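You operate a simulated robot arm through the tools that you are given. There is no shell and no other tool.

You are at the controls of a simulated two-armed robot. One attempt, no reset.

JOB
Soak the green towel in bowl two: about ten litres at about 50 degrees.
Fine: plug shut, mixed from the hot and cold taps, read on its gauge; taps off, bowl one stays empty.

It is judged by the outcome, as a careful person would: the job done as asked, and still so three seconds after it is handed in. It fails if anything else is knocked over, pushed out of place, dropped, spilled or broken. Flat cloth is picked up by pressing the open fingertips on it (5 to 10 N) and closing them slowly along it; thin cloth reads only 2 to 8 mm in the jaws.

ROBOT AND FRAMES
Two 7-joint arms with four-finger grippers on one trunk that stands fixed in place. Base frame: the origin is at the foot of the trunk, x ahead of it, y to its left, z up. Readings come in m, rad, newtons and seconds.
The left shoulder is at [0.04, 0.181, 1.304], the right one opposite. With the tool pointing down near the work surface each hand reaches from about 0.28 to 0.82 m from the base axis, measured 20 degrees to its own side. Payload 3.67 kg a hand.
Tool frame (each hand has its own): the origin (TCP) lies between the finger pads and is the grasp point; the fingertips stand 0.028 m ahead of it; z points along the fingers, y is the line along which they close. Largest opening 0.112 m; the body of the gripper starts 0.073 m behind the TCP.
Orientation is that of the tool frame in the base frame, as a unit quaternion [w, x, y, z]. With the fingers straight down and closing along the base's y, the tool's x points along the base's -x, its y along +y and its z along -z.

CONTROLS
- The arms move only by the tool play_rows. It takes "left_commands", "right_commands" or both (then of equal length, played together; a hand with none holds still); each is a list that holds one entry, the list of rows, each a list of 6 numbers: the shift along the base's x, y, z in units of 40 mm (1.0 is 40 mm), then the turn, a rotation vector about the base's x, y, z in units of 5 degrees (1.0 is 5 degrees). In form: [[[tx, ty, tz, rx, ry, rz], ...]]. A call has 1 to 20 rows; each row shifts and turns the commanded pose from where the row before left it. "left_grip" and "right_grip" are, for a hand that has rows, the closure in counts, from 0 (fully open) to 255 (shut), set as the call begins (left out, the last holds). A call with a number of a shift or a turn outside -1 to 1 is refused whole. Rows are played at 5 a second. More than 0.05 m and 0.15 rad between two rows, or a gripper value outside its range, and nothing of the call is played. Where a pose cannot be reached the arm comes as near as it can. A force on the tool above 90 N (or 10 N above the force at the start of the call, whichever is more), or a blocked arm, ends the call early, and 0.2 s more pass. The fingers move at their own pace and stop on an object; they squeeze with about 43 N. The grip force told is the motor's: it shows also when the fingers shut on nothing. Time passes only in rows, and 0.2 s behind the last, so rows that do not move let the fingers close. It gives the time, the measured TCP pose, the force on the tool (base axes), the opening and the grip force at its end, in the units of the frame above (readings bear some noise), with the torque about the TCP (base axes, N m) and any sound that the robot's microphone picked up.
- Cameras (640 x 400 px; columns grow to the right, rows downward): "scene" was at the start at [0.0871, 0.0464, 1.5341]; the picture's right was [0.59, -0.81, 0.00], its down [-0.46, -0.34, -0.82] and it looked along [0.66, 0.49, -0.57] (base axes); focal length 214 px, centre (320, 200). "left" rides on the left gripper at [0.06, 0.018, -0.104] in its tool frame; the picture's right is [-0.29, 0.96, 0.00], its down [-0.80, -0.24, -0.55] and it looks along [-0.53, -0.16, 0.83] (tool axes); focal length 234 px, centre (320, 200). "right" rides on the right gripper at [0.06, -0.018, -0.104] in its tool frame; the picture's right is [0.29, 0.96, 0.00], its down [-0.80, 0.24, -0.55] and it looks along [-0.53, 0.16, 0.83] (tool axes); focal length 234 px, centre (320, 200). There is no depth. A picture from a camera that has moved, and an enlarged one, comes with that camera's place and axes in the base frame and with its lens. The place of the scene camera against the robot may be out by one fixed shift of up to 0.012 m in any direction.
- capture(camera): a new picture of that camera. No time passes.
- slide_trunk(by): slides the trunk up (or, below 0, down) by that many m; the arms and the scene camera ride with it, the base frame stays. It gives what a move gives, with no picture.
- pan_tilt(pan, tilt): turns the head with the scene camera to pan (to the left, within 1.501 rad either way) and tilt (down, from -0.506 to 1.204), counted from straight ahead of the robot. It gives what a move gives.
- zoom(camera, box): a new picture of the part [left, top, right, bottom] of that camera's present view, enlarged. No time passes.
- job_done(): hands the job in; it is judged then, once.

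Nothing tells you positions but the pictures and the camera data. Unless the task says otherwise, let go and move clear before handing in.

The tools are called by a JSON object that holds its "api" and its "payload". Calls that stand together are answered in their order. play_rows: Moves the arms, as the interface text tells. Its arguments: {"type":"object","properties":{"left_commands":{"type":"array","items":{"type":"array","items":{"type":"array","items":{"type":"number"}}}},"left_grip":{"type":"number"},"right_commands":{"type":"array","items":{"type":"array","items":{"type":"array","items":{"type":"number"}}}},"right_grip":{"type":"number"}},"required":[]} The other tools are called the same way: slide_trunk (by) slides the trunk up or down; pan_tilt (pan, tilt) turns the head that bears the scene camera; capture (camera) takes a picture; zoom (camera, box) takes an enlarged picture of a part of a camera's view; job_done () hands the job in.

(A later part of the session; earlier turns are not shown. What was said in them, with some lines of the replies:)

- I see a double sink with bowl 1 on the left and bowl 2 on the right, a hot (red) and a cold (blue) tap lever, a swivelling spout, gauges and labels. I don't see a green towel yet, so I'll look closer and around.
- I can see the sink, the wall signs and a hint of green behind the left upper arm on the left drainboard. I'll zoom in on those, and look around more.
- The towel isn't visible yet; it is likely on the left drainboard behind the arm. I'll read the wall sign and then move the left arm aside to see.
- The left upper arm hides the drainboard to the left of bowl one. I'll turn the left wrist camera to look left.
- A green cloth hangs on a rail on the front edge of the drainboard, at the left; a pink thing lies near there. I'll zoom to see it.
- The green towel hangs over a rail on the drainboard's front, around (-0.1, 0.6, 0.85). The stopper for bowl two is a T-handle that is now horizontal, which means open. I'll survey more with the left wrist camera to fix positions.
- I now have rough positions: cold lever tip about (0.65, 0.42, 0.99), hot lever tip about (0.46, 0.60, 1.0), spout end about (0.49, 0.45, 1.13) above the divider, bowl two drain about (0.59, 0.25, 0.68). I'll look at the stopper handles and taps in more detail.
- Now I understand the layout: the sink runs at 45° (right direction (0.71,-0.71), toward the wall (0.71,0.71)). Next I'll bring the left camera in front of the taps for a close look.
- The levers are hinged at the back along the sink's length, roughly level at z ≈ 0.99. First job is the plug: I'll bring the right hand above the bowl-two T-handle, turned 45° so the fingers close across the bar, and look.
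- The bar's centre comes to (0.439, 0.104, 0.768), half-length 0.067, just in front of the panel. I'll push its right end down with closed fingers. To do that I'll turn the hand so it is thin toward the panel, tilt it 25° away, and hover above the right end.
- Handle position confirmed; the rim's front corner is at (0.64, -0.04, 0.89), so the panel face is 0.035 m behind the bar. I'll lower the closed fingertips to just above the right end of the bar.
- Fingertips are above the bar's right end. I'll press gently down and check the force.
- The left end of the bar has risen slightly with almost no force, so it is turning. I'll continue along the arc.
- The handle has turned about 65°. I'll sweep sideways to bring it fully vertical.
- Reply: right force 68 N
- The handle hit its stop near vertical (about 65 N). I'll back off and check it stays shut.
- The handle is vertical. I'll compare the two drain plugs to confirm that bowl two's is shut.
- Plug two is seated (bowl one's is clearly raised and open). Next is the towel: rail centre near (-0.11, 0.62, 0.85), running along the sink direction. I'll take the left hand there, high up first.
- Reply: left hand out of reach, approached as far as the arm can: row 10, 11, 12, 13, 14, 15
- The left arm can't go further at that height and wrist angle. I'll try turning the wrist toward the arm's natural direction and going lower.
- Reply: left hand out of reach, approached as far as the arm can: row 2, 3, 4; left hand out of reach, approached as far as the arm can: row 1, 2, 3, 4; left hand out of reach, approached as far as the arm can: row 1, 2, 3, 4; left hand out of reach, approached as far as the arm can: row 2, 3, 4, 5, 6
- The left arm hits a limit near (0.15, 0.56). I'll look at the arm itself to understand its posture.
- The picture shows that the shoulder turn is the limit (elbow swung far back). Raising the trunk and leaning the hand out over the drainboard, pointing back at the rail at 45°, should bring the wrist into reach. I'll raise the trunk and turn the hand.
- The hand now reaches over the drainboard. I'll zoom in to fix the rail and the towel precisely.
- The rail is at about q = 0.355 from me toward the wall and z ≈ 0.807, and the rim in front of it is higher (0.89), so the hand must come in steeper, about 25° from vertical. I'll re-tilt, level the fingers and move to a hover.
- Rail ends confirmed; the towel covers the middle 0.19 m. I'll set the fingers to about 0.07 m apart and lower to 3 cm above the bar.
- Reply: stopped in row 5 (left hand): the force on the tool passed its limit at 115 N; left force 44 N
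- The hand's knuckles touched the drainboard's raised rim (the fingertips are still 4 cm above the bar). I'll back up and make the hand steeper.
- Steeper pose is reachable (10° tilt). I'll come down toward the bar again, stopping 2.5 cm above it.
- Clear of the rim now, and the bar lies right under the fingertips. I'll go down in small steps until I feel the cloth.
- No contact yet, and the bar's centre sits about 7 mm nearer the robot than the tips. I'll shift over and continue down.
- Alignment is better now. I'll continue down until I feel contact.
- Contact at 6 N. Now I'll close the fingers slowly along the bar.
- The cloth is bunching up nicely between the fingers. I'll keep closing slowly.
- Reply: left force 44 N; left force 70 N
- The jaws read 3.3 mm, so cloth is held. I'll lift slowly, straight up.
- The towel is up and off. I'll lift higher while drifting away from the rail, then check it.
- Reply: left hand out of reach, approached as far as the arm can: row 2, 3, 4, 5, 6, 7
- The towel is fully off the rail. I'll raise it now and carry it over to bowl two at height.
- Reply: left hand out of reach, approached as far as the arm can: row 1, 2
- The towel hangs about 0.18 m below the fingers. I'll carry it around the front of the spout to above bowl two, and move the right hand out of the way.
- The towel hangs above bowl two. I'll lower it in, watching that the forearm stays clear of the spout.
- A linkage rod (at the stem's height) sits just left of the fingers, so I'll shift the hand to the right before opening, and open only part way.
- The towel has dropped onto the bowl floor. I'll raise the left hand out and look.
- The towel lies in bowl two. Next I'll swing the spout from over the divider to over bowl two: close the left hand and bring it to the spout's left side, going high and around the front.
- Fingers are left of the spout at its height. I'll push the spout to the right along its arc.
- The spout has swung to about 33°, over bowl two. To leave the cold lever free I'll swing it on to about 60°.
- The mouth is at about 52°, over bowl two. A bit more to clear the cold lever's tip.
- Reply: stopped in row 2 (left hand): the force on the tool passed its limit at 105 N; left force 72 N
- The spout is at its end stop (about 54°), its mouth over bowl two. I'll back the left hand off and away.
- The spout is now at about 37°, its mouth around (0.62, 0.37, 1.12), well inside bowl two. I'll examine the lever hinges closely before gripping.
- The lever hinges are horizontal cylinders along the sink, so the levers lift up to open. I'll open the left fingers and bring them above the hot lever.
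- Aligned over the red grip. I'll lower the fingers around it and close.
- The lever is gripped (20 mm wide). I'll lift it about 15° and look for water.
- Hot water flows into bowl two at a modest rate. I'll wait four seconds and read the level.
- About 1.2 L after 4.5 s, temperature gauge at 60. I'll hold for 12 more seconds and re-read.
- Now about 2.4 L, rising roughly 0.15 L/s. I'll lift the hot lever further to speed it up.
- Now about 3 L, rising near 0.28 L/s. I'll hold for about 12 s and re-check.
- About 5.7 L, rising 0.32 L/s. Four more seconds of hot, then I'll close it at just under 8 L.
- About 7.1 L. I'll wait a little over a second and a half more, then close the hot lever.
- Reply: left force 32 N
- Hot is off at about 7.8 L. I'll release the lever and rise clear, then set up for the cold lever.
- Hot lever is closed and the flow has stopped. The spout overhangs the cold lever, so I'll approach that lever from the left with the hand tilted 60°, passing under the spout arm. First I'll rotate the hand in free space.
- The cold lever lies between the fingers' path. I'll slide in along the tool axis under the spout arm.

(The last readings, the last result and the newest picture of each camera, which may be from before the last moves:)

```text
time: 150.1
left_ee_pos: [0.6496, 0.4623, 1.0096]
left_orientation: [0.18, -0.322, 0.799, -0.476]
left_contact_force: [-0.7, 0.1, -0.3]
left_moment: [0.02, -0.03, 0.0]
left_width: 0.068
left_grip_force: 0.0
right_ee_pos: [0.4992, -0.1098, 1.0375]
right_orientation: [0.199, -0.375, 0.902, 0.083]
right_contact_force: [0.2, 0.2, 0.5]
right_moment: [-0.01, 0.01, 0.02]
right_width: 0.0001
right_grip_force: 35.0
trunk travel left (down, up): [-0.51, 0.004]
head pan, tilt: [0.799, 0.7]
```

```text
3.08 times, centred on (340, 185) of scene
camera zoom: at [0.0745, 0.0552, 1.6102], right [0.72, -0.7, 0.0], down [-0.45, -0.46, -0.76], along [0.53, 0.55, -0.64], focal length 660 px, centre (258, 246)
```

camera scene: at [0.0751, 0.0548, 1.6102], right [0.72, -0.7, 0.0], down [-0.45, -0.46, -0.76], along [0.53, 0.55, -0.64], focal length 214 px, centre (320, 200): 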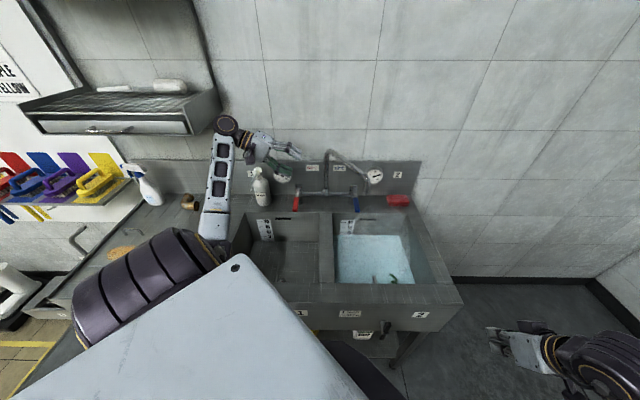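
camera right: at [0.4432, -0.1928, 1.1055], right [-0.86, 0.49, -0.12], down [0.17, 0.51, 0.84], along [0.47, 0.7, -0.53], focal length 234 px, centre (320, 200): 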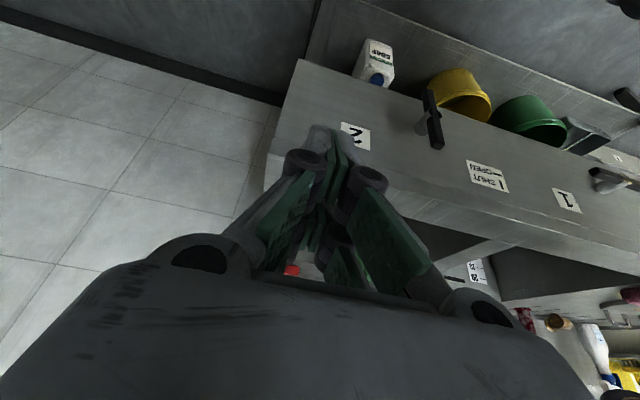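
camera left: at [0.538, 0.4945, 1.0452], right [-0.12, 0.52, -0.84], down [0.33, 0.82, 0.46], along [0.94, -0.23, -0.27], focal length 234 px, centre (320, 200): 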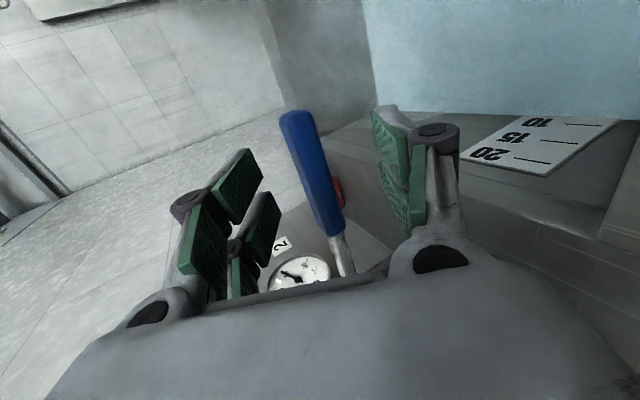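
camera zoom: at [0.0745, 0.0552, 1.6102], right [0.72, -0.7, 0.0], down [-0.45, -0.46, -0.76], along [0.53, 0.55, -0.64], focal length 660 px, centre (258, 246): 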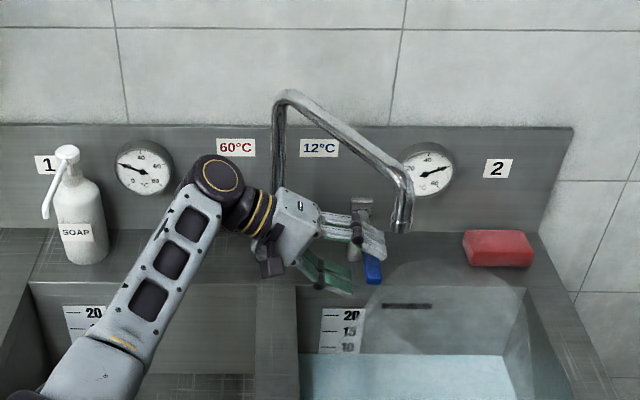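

{"api": "play_rows", "payload": {"left_commands": [[[0.5, -0.5, -0.4, 0, 0, 0], [0, 0, 0, 0, 0, 0]]]}}

{"api": "play_rows", "payload": {"left_commands": [[[0, 0, 0, 0, 0, 0], [0, 0, 0, 0, 0, 0]]], "left_grip": 190}}

{"api": "capture", "payload": {"camera": "left"}}

{"api": "zoom", "payload": {"camera": "scene", "box": [240, 120, 440, 250]}}

```text
time: 150.7
left_ee_pos: [0.6684, 0.4412, 0.9943]
left_orientation: [0.18, -0.32, 0.799, -0.477]
left_contact_force: [0.3, -1.1, 0.3]
left_moment: [-0.01, -0.01, -0.01]
left_width: 0.0682
left_grip_force: 0.0
right_ee_pos: [0.4996, -0.1091, 1.0368]
right_orientation: [0.2, -0.374, 0.902, 0.083]
right_contact_force: [0.0, 0.2, -0.5]
right_moment: [-0.01, -0.05, -0.01]
right_width: 0.0002
right_grip_force: 35.9
trunk travel left (down, up): [-0.51, 0.004]
head pan, tilt: [0.799, 0.7]
```

```text
time: 151.3
left_ee_pos: [0.67, 0.4403, 0.9961]
left_orientation: [0.181, -0.32, 0.799, -0.476]
left_contact_force: [2.5, -2.2, 2.7]
left_moment: [-0.01, 0.01, 0.06]
left_width: 0.0302
left_grip_force: 1.9
right_ee_pos: [0.4997, -0.1099, 1.0369]
right_orientation: [0.2, -0.374, 0.902, 0.084]
right_contact_force: [-0.4, 0.1, 0.7]
right_moment: [0.01, -0.01, 0.01]
right_width: 0.0002
right_grip_force: 35.8
trunk travel left (down, up): [-0.51, 0.004]
head pan, tilt: [0.799, 0.7]
```

```text
taken
camera left: at [0.5585, 0.4739, 1.0309], right [-0.12, 0.52, -0.84], down [0.33, 0.82, 0.46], along [0.94, -0.23, -0.27], focal length 234 px, centre (320, 200)
```

left: 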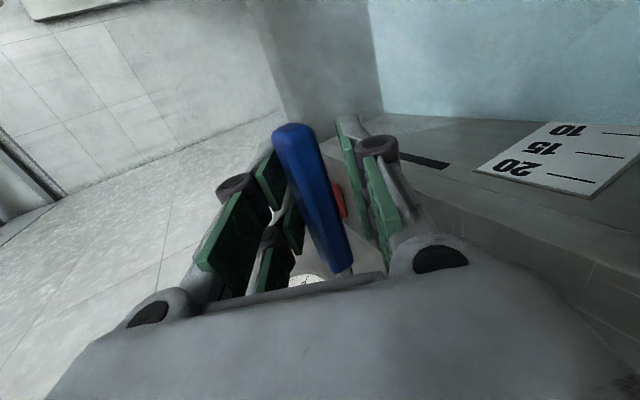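

```text
3.08 times, centred on (340, 185) of scene
camera zoom: at [0.075, 0.0545, 1.6103], right [0.72, -0.7, 0.0], down [-0.45, -0.46, -0.77], along [0.53, 0.55, -0.64], focal length 660 px, centre (258, 246)
```

zoom: 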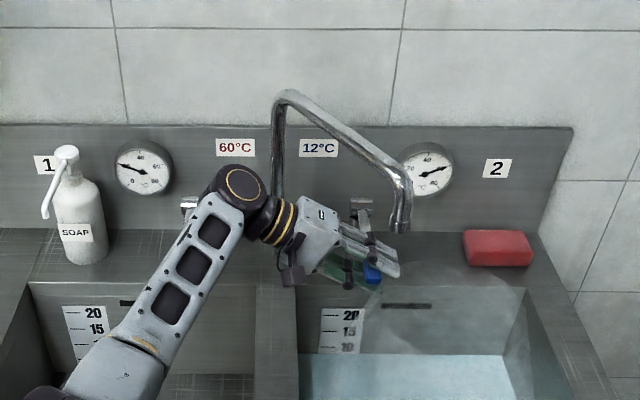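

The fork is around the lever. I'll snug it a bit and lift gently.

{"api": "play_rows", "payload": {"left_commands": [[[0, 0, 0, 0, 0, 0], [0.01, 0.01, 0.3, 0, 0, 0], [0.02, 0.02, 0.3, 0, 0, 0], [0.04, 0.04, 0.3, 0, 0, 0], [0, 0, 0, 0, 0, 0]]], "left_grip": 208}}

{"api": "zoom", "payload": {"camera": "scene", "box": [260, 130, 460, 300]}}

{"api": "zoom", "payload": {"camera": "scene", "box": [335, 205, 375, 245]}}

```text
time: 152.5
left_ee_pos: [0.6712, 0.4437, 1.0275]
left_orientation: [0.176, -0.322, 0.799, -0.476]
left_contact_force: [-13.5, -7.9, -21.8]
left_moment: [-2.73, 1.67, 0.18]
left_width: 0.031
left_grip_force: 44.9
right_ee_pos: [0.4997, -0.1093, 1.0367]
right_orientation: [0.2, -0.374, 0.902, 0.083]
right_contact_force: [-0.3, 0.9, -0.7]
right_moment: [0.02, 0.02, 0.0]
right_width: 0.0001
right_grip_force: 36.1
trunk travel left (down, up): [-0.51, 0.004]
head pan, tilt: [0.799, 0.7]
```

```text
2.35 times, centred on (360, 215) of scene
camera zoom: at [0.0758, 0.0559, 1.6101], right [0.72, -0.7, 0.0], down [-0.45, -0.46, -0.76], along [0.53, 0.55, -0.65], focal length 505 px, centre (226, 165)
```

zoom: 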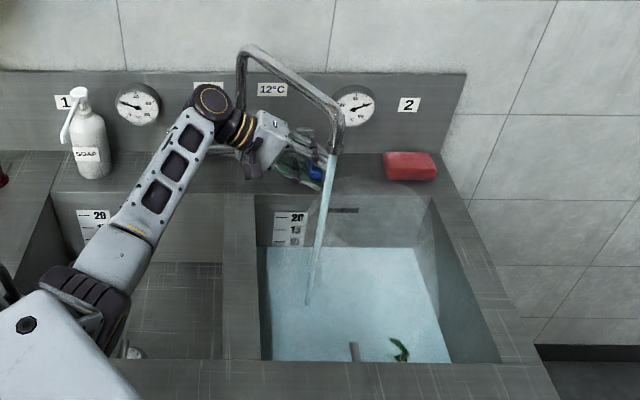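

```text
10.00 times, centred on (355, 225) of scene
camera zoom: at [0.0758, 0.0559, 1.6101], right [0.72, -0.7, 0.0], down [-0.45, -0.46, -0.76], along [0.53, 0.55, -0.65], focal length 2145 px, centre (-30, -50)
```

zoom: 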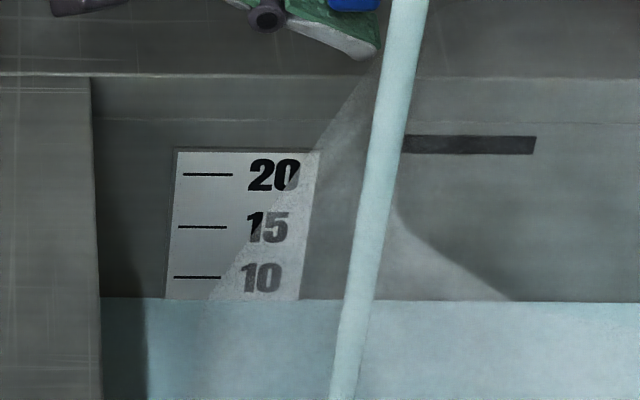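

Cold water is flowing. I'll hold about four seconds and check level and temperature.

{"api": "play_rows", "payload": {"left_commands": [[[0, 0, 0, 0, 0, 0], [0, 0, 0, 0, 0, 0], [0, 0, 0, 0, 0, 0], [0, 0, 0, 0, 0, 0], [0, 0, 0, 0, 0, 0], [0, 0, 0, 0, 0, 0], [0, 0, 0, 0, 0, 0], [0, 0, 0, 0, 0, 0], [0, 0, 0, 0, 0, 0], [0, 0, 0, 0, 0, 0], [0, 0, 0, 0, 0, 0], [0, 0, 0, 0, 0, 0], [0, 0, 0, 0, 0, 0], [0, 0, 0, 0, 0, 0], [0, 0, 0, 0, 0, 0], [0, 0, 0, 0, 0, 0], [0, 0, 0, 0, 0, 0], [0, 0, 0, 0, 0, 0]]]}}

{"api": "zoom", "payload": {"camera": "scene", "box": [335, 205, 375, 245]}}

{"api": "zoom", "payload": {"camera": "scene", "box": [355, 155, 405, 195]}}

```text
time: 156.3
left_ee_pos: [0.6716, 0.4442, 1.0305]
left_orientation: [0.179, -0.321, 0.799, -0.476]
left_contact_force: [-14.3, -6.4, -15.4]
left_moment: [-2.05, 1.47, 0.94]
left_width: 0.032
left_grip_force: 44.9
right_ee_pos: [0.4992, -0.108, 1.0368]
right_orientation: [0.2, -0.375, 0.901, 0.083]
right_contact_force: [-0.2, 0.2, 1.0]
right_moment: [0.0, 0.03, -0.03]
right_width: 0.0
right_grip_force: 35.5
trunk travel left (down, up): [-0.51, 0.004]
head pan, tilt: [0.799, 0.7]
```

```text
10.00 times, centred on (355, 225) of scene
camera zoom: at [0.0749, 0.0557, 1.6102], right [0.72, -0.7, 0.0], down [-0.45, -0.46, -0.76], along [0.53, 0.55, -0.64], focal length 2145 px, centre (-30, -50)
```

zoom: 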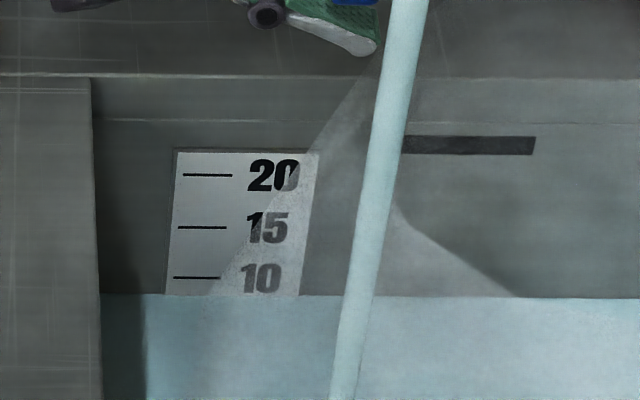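

```text
10.00 times, centred on (380, 175) of scene
camera zoom: at [0.0749, 0.0557, 1.6102], right [0.72, -0.7, 0.0], down [-0.45, -0.46, -0.76], along [0.53, 0.55, -0.64], focal length 2145 px, centre (-280, 450)
```

zoom: 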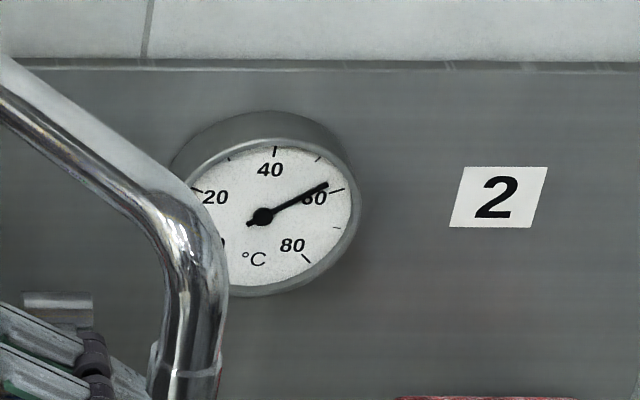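

About 8.2 L and 57–58 °C. I'll hold eight more seconds.

{"api": "play_rows", "payload": {"left_commands": [[[0, 0, 0, 0, 0, 0], [0, 0, 0, 0, 0, 0], [0, 0, 0, 0, 0, 0], [0, 0, 0, 0, 0, 0], [0, 0, 0, 0, 0, 0], [0, 0, 0, 0, 0, 0], [0, 0, 0, 0, 0, 0], [0, 0, 0, 0, 0, 0], [0, 0, 0, 0, 0, 0], [0, 0, 0, 0, 0, 0], [0, 0, 0, 0, 0, 0], [0, 0, 0, 0, 0, 0], [0, 0, 0, 0, 0, 0], [0, 0, 0, 0, 0, 0], [0, 0, 0, 0, 0, 0], [0, 0, 0, 0, 0, 0], [0, 0, 0, 0, 0, 0], [0, 0, 0, 0, 0, 0], [0, 0, 0, 0, 0, 0]]]}}

{"api": "play_rows", "payload": {"left_commands": [[[0, 0, 0, 0, 0, 0], [0, 0, 0, 0, 0, 0], [0, 0, 0, 0, 0, 0], [0, 0, 0, 0, 0, 0], [0, 0, 0, 0, 0, 0], [0, 0, 0, 0, 0, 0], [0, 0, 0, 0, 0, 0], [0, 0, 0, 0, 0, 0], [0, 0, 0, 0, 0, 0], [0, 0, 0, 0, 0, 0], [0, 0, 0, 0, 0, 0], [0, 0, 0, 0, 0, 0], [0, 0, 0, 0, 0, 0], [0, 0, 0, 0, 0, 0], [0, 0, 0, 0, 0, 0], [0, 0, 0, 0, 0, 0], [0, 0, 0, 0, 0, 0], [0, 0, 0, 0, 0, 0], [0, 0, 0, 0, 0, 0]]]}}

{"api": "zoom", "payload": {"camera": "scene", "box": [335, 205, 375, 245]}}

{"api": "zoom", "payload": {"camera": "scene", "box": [355, 155, 405, 195]}}

```text
time: 160.3
left_ee_pos: [0.6716, 0.4448, 1.0308]
left_orientation: [0.179, -0.321, 0.799, -0.476]
left_contact_force: [-13.3, -2.5, -13.4]
left_moment: [-1.67, 1.35, 1.41]
left_width: 0.0321
left_grip_force: 44.9
right_ee_pos: [0.4994, -0.1077, 1.0374]
right_orientation: [0.2, -0.375, 0.902, 0.083]
right_contact_force: [0.3, -0.3, 0.3]
right_moment: [0.0, 0.0, 0.01]
right_width: 0.0001
right_grip_force: 35.8
trunk travel left (down, up): [-0.51, 0.004]
head pan, tilt: [0.799, 0.7]
```

```text
time: 164.3
left_ee_pos: [0.6717, 0.4459, 1.0304]
left_orientation: [0.178, -0.321, 0.799, -0.476]
left_contact_force: [-13.5, -1.7, -16.0]
left_moment: [-1.78, 1.37, 1.3]
left_width: 0.0322
left_grip_force: 45.2
right_ee_pos: [0.4984, -0.1084, 1.0366]
right_orientation: [0.2, -0.374, 0.902, 0.083]
right_contact_force: [0.9, 0.5, -0.1]
right_moment: [-0.04, -0.03, 0.0]
right_width: 0.0001
right_grip_force: 36.1
trunk travel left (down, up): [-0.51, 0.004]
head pan, tilt: [0.799, 0.7]
```

```text
10.00 times, centred on (355, 225) of scene
camera zoom: at [0.0751, 0.0562, 1.6101], right [0.72, -0.7, 0.0], down [-0.45, -0.46, -0.76], along [0.53, 0.55, -0.64], focal length 2145 px, centre (-30, -50)
```

zoom: 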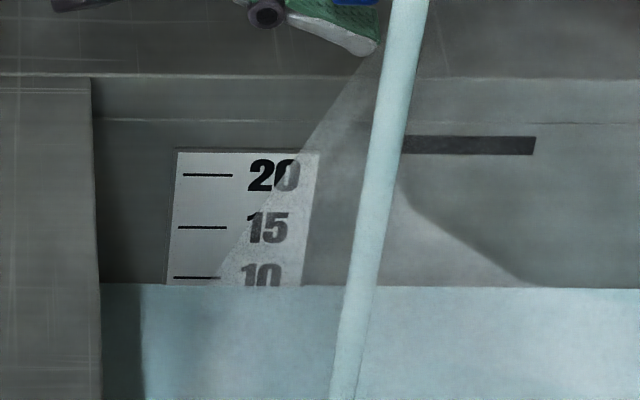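

```text
10.00 times, centred on (380, 175) of scene
camera zoom: at [0.0751, 0.0562, 1.6101], right [0.72, -0.7, 0.0], down [-0.45, -0.46, -0.76], along [0.53, 0.55, -0.64], focal length 2145 px, centre (-280, 450)
```

zoom: 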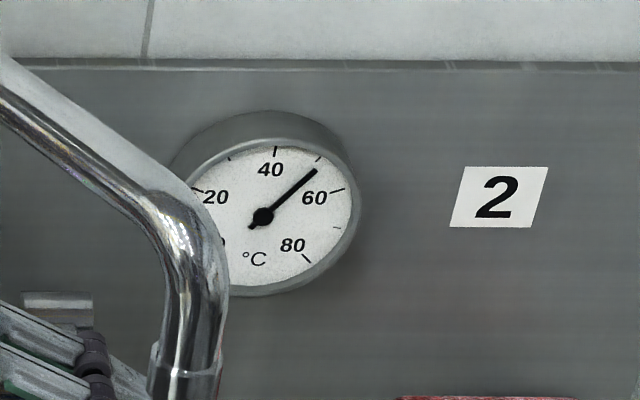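

About 9.2 L at 52 °C. Another four seconds of cold should bring it to about 50 °C and nearly 10 L.

{"api": "play_rows", "payload": {"left_commands": [[[0, 0, 0, 0, 0, 0], [0, 0, 0, 0, 0, 0], [0, 0, 0, 0, 0, 0], [0, 0, 0, 0, 0, 0], [0, 0, 0, 0, 0, 0], [0, 0, 0, 0, 0, 0], [0, 0, 0, 0, 0, 0], [0, 0, 0, 0, 0, 0], [0, 0, 0, 0, 0, 0], [0, 0, 0, 0, 0, 0], [0, 0, 0, 0, 0, 0], [0, 0, 0, 0, 0, 0], [0, 0, 0, 0, 0, 0], [0, 0, 0, 0, 0, 0], [0, 0, 0, 0, 0, 0], [0, 0, 0, 0, 0, 0], [0, 0, 0, 0, 0, 0]]]}}

{"api": "zoom", "payload": {"camera": "scene", "box": [335, 205, 375, 245]}}

{"api": "zoom", "payload": {"camera": "scene", "box": [370, 165, 395, 185]}}

```text
time: 167.9
left_ee_pos: [0.6724, 0.4458, 1.0293]
left_orientation: [0.179, -0.321, 0.799, -0.475]
left_contact_force: [-12.1, -0.5, -14.3]
left_moment: [-1.71, 1.42, 1.32]
left_width: 0.0324
left_grip_force: 45.0
right_ee_pos: [0.4986, -0.108, 1.0371]
right_orientation: [0.2, -0.374, 0.902, 0.083]
right_contact_force: [0.8, -0.1, 0.2]
right_moment: [0.03, 0.0, -0.02]
right_width: 0.0
right_grip_force: 35.5
trunk travel left (down, up): [-0.51, 0.004]
head pan, tilt: [0.799, 0.7]
```

```text
10.00 times, centred on (355, 225) of scene
camera zoom: at [0.0752, 0.0562, 1.6101], right [0.72, -0.7, 0.0], down [-0.45, -0.46, -0.76], along [0.53, 0.55, -0.64], focal length 2145 px, centre (-30, -50)
```

zoom: 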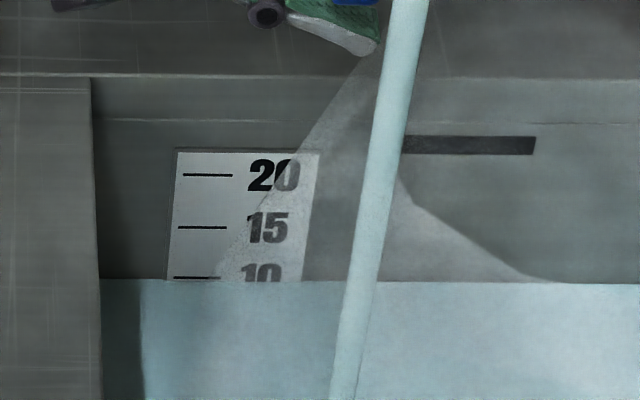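

```text
16.00 times, centred on (382, 175) of scene
camera zoom: at [0.0752, 0.0562, 1.6101], right [0.72, -0.7, 0.0], down [-0.45, -0.46, -0.76], along [0.53, 0.55, -0.64], focal length 3432 px, centre (-680, 600)
```

zoom: 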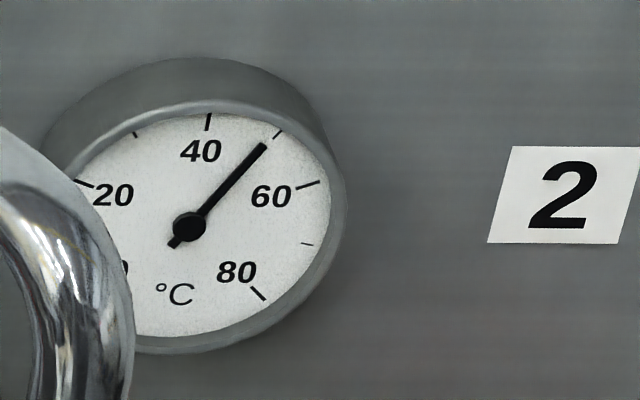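

Gauge reads 50 °C at about 9.7 L. Closing the cold lever now.

{"api": "play_rows", "payload": {"left_commands": [[[-0.04, -0.04, -0.3, 0, 0, 0], [-0.02, -0.02, -0.3, 0, 0, 0], [-0.01, -0.01, -0.3, 0, 0, 0], [0, 0, -0.1, 0, 0, 0], [0, 0, 0, 0, 0, 0]]]}}

{"api": "zoom", "payload": {"camera": "scene", "box": [260, 130, 460, 300]}}

{"api": "zoom", "payload": {"camera": "scene", "box": [335, 205, 375, 245]}}

```text
time: 169.1
left_ee_pos: [0.6714, 0.4429, 0.999]
left_orientation: [0.188, -0.319, 0.797, -0.477]
left_contact_force: [7.4, 14.0, 31.9]
left_moment: [-0.13, -0.83, 0.03]
left_width: 0.0225
left_grip_force: 44.8
right_ee_pos: [0.4963, -0.1086, 1.0383]
right_orientation: [0.201, -0.374, 0.901, 0.083]
right_contact_force: [0.0, -0.7, 0.3]
right_moment: [0.02, -0.02, -0.01]
right_width: 0.0
right_grip_force: 35.5
trunk travel left (down, up): [-0.51, 0.004]
head pan, tilt: [0.799, 0.7]
```

```text
2.35 times, centred on (360, 215) of scene
camera zoom: at [0.0723, 0.0547, 1.6106], right [0.72, -0.7, 0.0], down [-0.45, -0.46, -0.77], along [0.53, 0.55, -0.64], focal length 505 px, centre (226, 165)
```

zoom: 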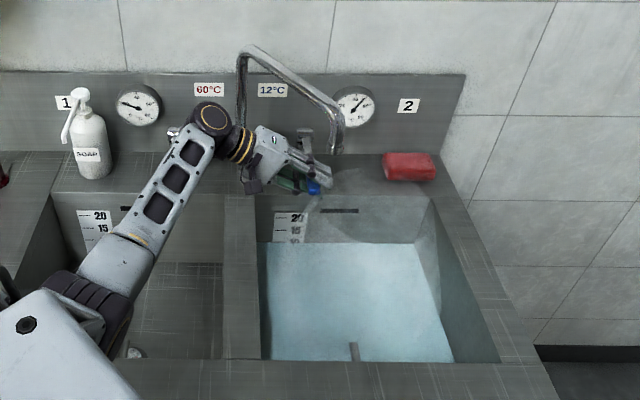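

```text
10.00 times, centred on (355, 225) of scene
camera zoom: at [0.0723, 0.0547, 1.6106], right [0.72, -0.7, 0.0], down [-0.45, -0.46, -0.77], along [0.53, 0.55, -0.64], focal length 2145 px, centre (-30, -50)
```

zoom: 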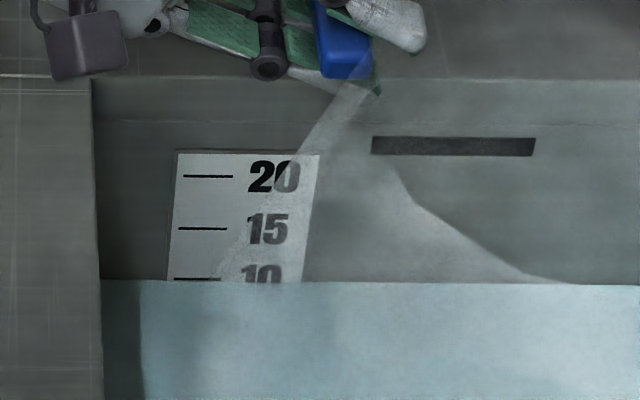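

Cold is off, the level sits just under the 10 mark and the towel is under water. I'll release and back out the way I came.

{"api": "play_rows", "payload": {"left_commands": [[[0, 0, 0, 0, 0, 0], [0, 0, 0, 0, 0, 0], [0, 0, 0, 0, 0, 0]]], "left_grip": 100}}

{"api": "play_rows", "payload": {"left_commands": [[[-0.3, 0.3, 0.2, 0, 0, 0], [-0.5, 0.5, 0.36, 0, 0, 0], [-0.56, 0.56, 0.4, 0, 0, 0], [-0.56, 0.56, 0.4, 0, 0, 0], [-0.56, 0.56, 0.4, 0, 0, 0], [-0.4, 0.3, 0.8, 0, 0, 0], [-0.4, 0.2, 0.8, 0, 0, 0], [-0.4, 0.2, 0.8, 0, 0, 0], [-0.4, 0.2, 0.8, 0, 0, 0], [0, 0, 0, 0, 0, 0]]]}}

{"api": "zoom", "payload": {"camera": "scene", "box": [240, 130, 460, 300]}}

{"api": "zoom", "payload": {"camera": "scene", "box": [285, 165, 405, 245]}}

{"api": "capture", "payload": {"camera": "left"}}

```text
time: 169.9
left_ee_pos: [0.6691, 0.4402, 0.9901]
left_orientation: [0.179, -0.321, 0.799, -0.477]
left_contact_force: [-0.1, 0.2, -0.4]
left_moment: [0.01, 0.02, 0.02]
left_width: 0.0681
left_grip_force: 0.1
right_ee_pos: [0.4995, -0.1093, 1.0361]
right_orientation: [0.2, -0.374, 0.902, 0.083]
right_contact_force: [-0.6, 0.3, 0.7]
right_moment: [0.0, -0.01, 0.0]
right_width: 0.0
right_grip_force: 35.3
trunk travel left (down, up): [-0.51, 0.004]
head pan, tilt: [0.799, 0.7]
```

```text
time: 172.1
left_ee_pos: [0.5066, 0.5751, 1.1889]
left_orientation: [0.18, -0.322, 0.799, -0.475]
left_contact_force: [0.5, 0.1, -0.2]
left_moment: [-0.03, 0.0, 0.0]
left_width: 0.0681
left_grip_force: 0.0
right_ee_pos: [0.4998, -0.1093, 1.037]
right_orientation: [0.2, -0.374, 0.902, 0.083]
right_contact_force: [-0.3, -0.7, 0.7]
right_moment: [-0.01, -0.01, 0.01]
right_width: 0.0
right_grip_force: 35.7
trunk travel left (down, up): [-0.51, 0.004]
head pan, tilt: [0.799, 0.7]
```

```text
2.35 times, centred on (350, 215) of scene
camera zoom: at [0.0756, 0.0549, 1.6102], right [0.72, -0.7, 0.0], down [-0.45, -0.46, -0.76], along [0.53, 0.55, -0.64], focal length 505 px, centre (249, 165)
```

zoom: 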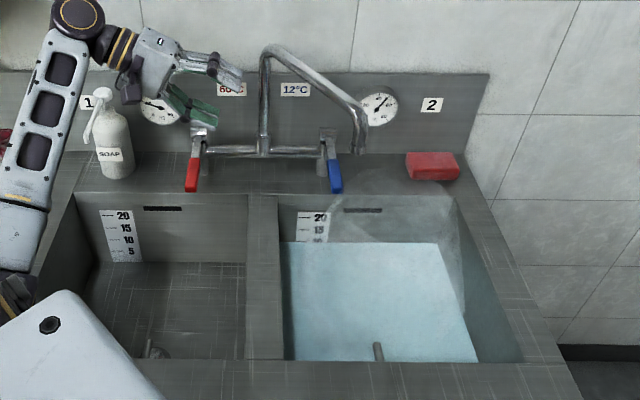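

```text
5.00 times, centred on (345, 205) of scene
camera zoom: at [0.0756, 0.0549, 1.6102], right [0.72, -0.7, 0.0], down [-0.45, -0.46, -0.76], along [0.53, 0.55, -0.64], focal length 1072 px, centre (195, 175)
```

zoom: 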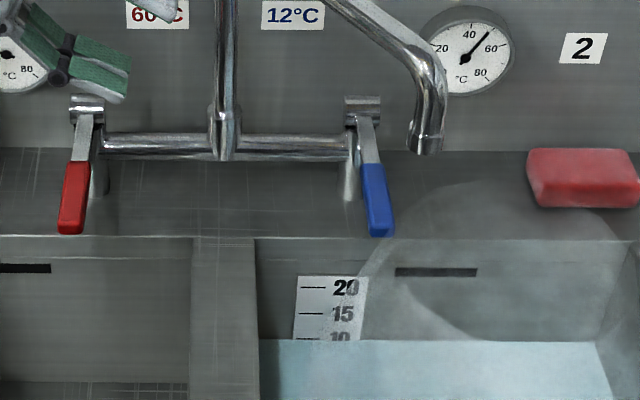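

```text
taken
camera left: at [0.3947, 0.6084, 1.2245], right [-0.12, 0.52, -0.84], down [0.34, 0.82, 0.46], along [0.93, -0.23, -0.27], focal length 234 px, centre (320, 200)
```

left: 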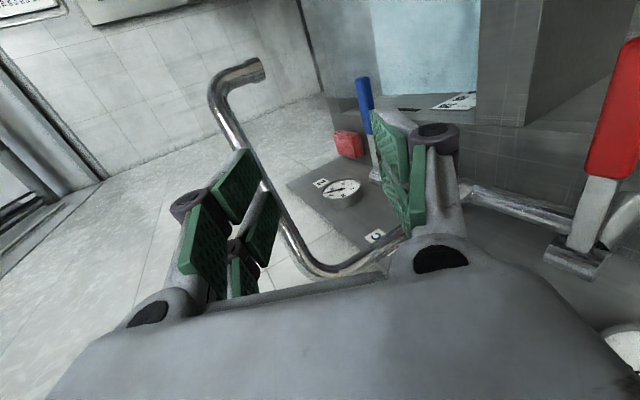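

Both taps are off and bowl one is dry. I'll straighten the left hand and look down into bowl two to check the towel is submerged.

{"api": "play_rows", "payload": {"left_commands": [[[-0.2, 0, 0.5, 0.707, 0.707, 0], [-0.2, 0, 0.5, 0.707, 0.707, 0], [0, 0, 0.5, 0.707, 0.707, 0], [0, 0, 0.5, 0.707, 0.707, 0], [0, 0, 0, 0.707, 0.707, 0], [0, 0, 0, 0.707, 0.707, 0], [0, 0, 0, 0.707, 0.707, 0], [0, 0, 0, 0.707, 0.707, 0], [0, -0.5, 0, 0.707, 0.707, 0], [0, -0.8, 0, 0.707, 0.707, 0], [0, -0.9, 0, 0.707, 0.707, 0], [0, -0.9, 0, 0.707, 0.707, 0], [0, -0.9, 0, 0, 0, 0], [0.3, -0.8, 0, 0, 0, 0], [0.3, -0.8, 0, 0, 0, 0], [0, 0, 0, 0, 0, 0]]]}}

{"api": "capture", "payload": {"camera": "left"}}

{"api": "capture", "payload": {"camera": "scene"}}

```text
time: 175.5
left_ee_pos: [0.5141, 0.352, 1.2692]
left_orientation: [-0.013, -0.382, 0.924, -0.016]
left_contact_force: [-0.3, 0.4, 0.5]
left_moment: [-0.03, -0.01, -0.01]
left_width: 0.068
left_grip_force: 0.1
right_ee_pos: [0.5002, -0.1101, 1.0362]
right_orientation: [0.2, -0.375, 0.902, 0.083]
right_contact_force: [-0.8, -0.1, -1.0]
right_moment: [-0.02, -0.01, 0.01]
right_width: 0.0001
right_grip_force: 35.8
trunk travel left (down, up): [-0.51, 0.004]
head pan, tilt: [0.799, 0.7]
```

```text
taken
camera left: at [0.46, 0.3267, 1.3747], right [-0.47, 0.88, -0.03], down [0.74, 0.42, 0.53], along [0.48, 0.23, -0.85], focal length 234 px, centre (320, 200)
```

left: 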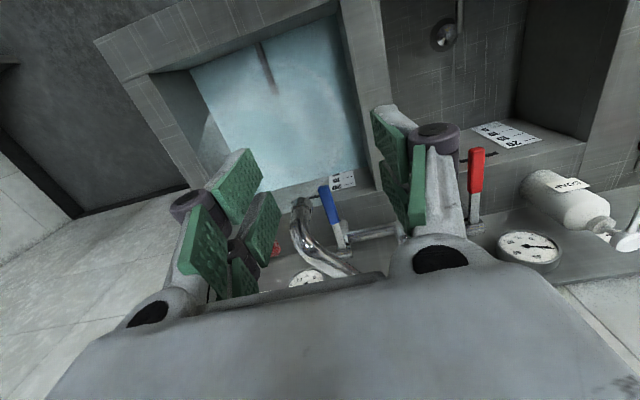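

```text
taken
camera scene: at [0.0744, 0.0555, 1.6102], right [0.72, -0.7, 0.0], down [-0.45, -0.46, -0.76], along [0.53, 0.55, -0.64], focal length 214 px, centre (320, 200)
```

scene: 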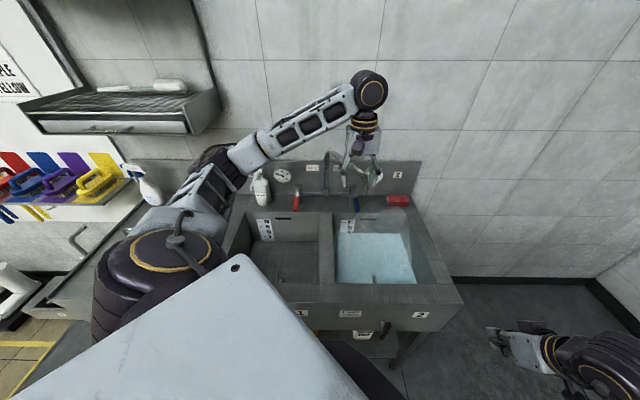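

{"api": "zoom", "payload": {"camera": "left", "box": [180, 10, 400, 200]}}

{"api": "zoom", "payload": {"camera": "scene", "box": [320, 215, 440, 300]}}

{"api": "capture", "payload": {"camera": "right"}}

```text
2.11 times, centred on (290, 105) of left
camera zoom: at [0.46, 0.3267, 1.3747], right [-0.47, 0.88, -0.03], down [0.74, 0.42, 0.53], along [0.48, 0.23, -0.85], focal length 493 px, centre (383, 400)
```

zoom: 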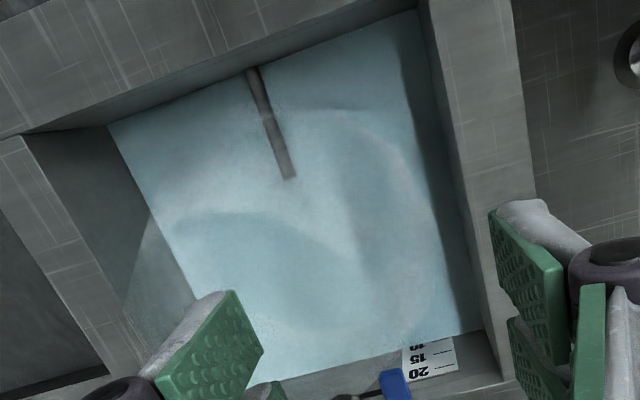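

```text
4.71 times, centred on (380, 258) of scene
camera zoom: at [0.0744, 0.0555, 1.6102], right [0.72, -0.7, 0.0], down [-0.45, -0.46, -0.76], along [0.53, 0.55, -0.64], focal length 1009 px, centre (38, -71)
```

zoom: 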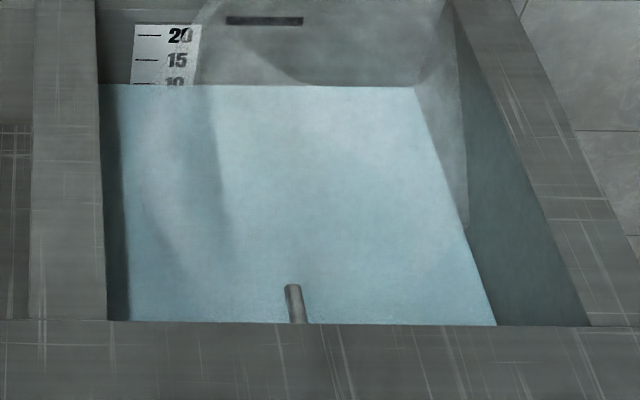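

```text
taken
camera right: at [0.4428, -0.1923, 1.1058], right [-0.86, 0.49, -0.12], down [0.17, 0.51, 0.84], along [0.47, 0.7, -0.53], focal length 234 px, centre (320, 200)
```

right: 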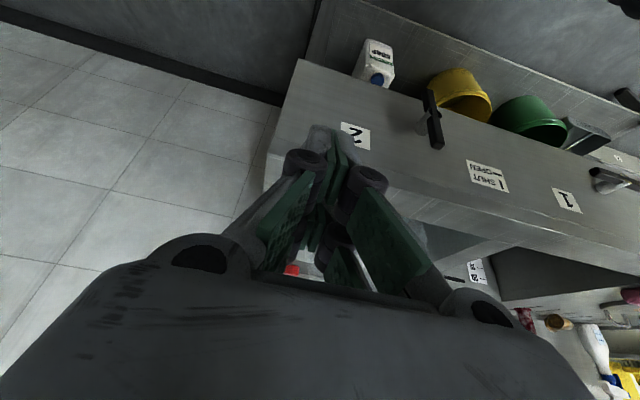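

The towel is completely under water, and the stopper handle is vertical. I'll move the left hand away and take a last reading of level and temperature.

{"api": "play_rows", "payload": {"left_commands": [[[-0.8, 0.3, 0.3, 0, 0, 0], [-0.8, 0.3, 0.3, 0, 0, 0], [-0.8, 0.3, 0.3, 0, 0, 0], [-0.8, 0.3, 0.3, 0, 0, 0], [0, 0, 0, 0, 0, 0], [0, 0, 0, 0, 0, 0]]]}}

{"api": "capture", "payload": {"camera": "scene"}}

{"api": "zoom", "payload": {"camera": "scene", "box": [335, 205, 375, 245]}}

{"api": "zoom", "payload": {"camera": "scene", "box": [370, 165, 395, 185]}}

{"api": "zoom", "payload": {"camera": "scene", "box": [220, 150, 420, 290]}}

{"api": "capture", "payload": {"camera": "left"}}

```text
time: 176.9
left_ee_pos: [0.3871, 0.3991, 1.3166]
left_orientation: [-0.014, -0.382, 0.924, -0.017]
left_contact_force: [0.4, 0.6, 0.0]
left_moment: [0.04, 0.04, -0.04]
left_width: 0.0679
left_grip_force: 0.1
right_ee_pos: [0.5003, -0.1083, 1.0367]
right_orientation: [0.199, -0.375, 0.902, 0.083]
right_contact_force: [0.6, -0.1, 0.4]
right_moment: [-0.02, 0.05, 0.03]
right_width: 0.0002
right_grip_force: 35.8
trunk travel left (down, up): [-0.51, 0.004]
head pan, tilt: [0.799, 0.7]
```

```text
taken
camera scene: at [0.0764, 0.0551, 1.6101], right [0.72, -0.7, 0.0], down [-0.45, -0.46, -0.76], along [0.53, 0.55, -0.64], focal length 214 px, centre (320, 200)
```

scene: 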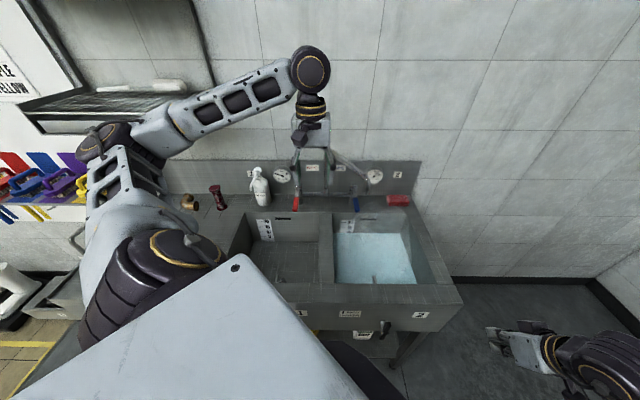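

```text
10.00 times, centred on (355, 225) of scene
camera zoom: at [0.0764, 0.0551, 1.6101], right [0.72, -0.7, 0.0], down [-0.45, -0.46, -0.76], along [0.53, 0.55, -0.64], focal length 2145 px, centre (-30, -50)
```

zoom: 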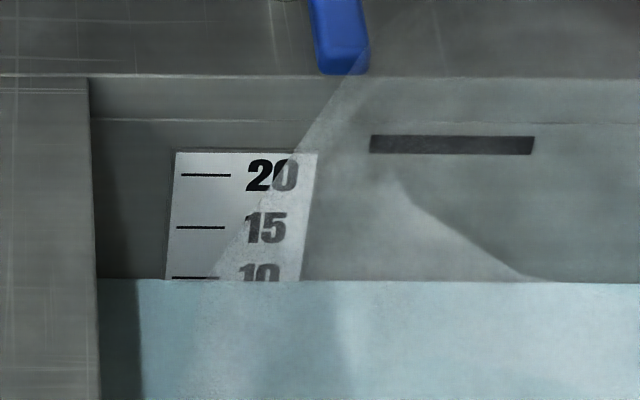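

```text
16.00 times, centred on (382, 175) of scene
camera zoom: at [0.0764, 0.0551, 1.6101], right [0.72, -0.7, 0.0], down [-0.45, -0.46, -0.76], along [0.53, 0.55, -0.64], focal length 3432 px, centre (-680, 600)
```

zoom: 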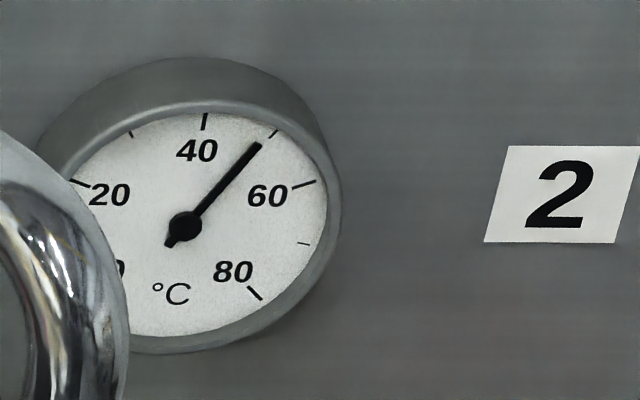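

```text
2.86 times, centred on (320, 220) of scene
camera zoom: at [0.0764, 0.0551, 1.6101], right [0.72, -0.7, 0.0], down [-0.45, -0.46, -0.76], along [0.53, 0.55, -0.64], focal length 613 px, centre (320, 143)
```

zoom: 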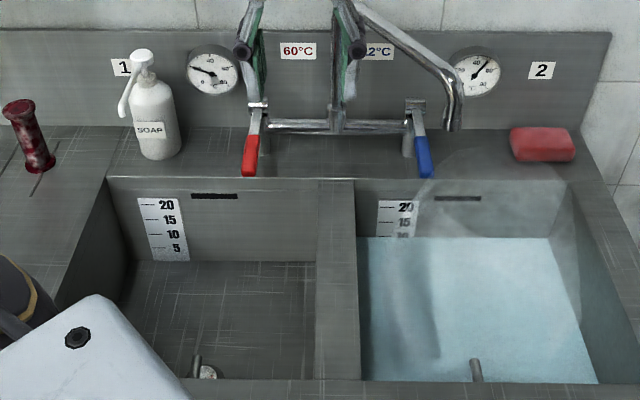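

```text
taken
camera left: at [0.3331, 0.3741, 1.4227], right [-0.47, 0.88, -0.03], down [0.74, 0.42, 0.53], along [0.48, 0.23, -0.85], focal length 234 px, centre (320, 200)
```

left: 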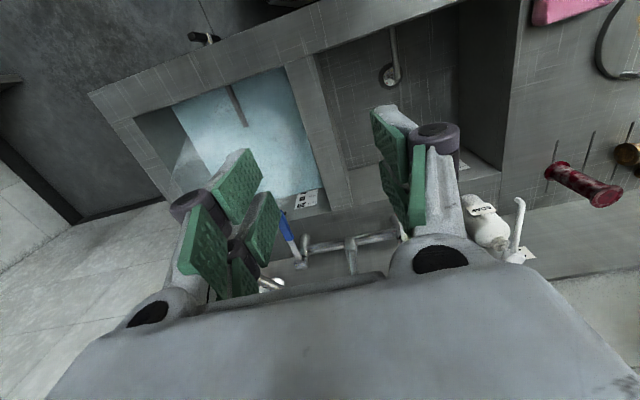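

Everything is as asked: the towel is under water in bowl two and the plug is shut. The level holds at about 9.8 L and the gauge reads 50 °C. Both taps are off, bowl one is empty and both hands are clear, so I'm handing in.

{"api": "job_done", "payload": {}}

```text
The job is handed in.
```

The green towel is soaking in bowl two, fully under water, and I've handed the job in. I don't have the judged result yet.

- **Water:** about 9.8 litres by the bowl scale, and 50 °C on gauge two. I ran about 7.8 litres of hot first, then about 2 litres of cold.
- **Plug:** bowl two's stopper handle is turned to vertical (shut). The level did not drop over the last several seconds before I handed in.
- **Taps:** both levers are down and the flow has stopped.
- **Bowl one:** it is empty.
- **Spout:** I swung it from the divider to over bowl two and left it there.

Some contacts went over about 65 N. The left hand pressed the drainboard rim (115 N peak) and then the towel rail while gripping the towel. It later pushed the spout against its stop (105 N peak), and the right hand pushed the stopper handle against its stop. I saw no damage and nothing moved out of place, but I did not go back for a close look at the rail after taking the towel.
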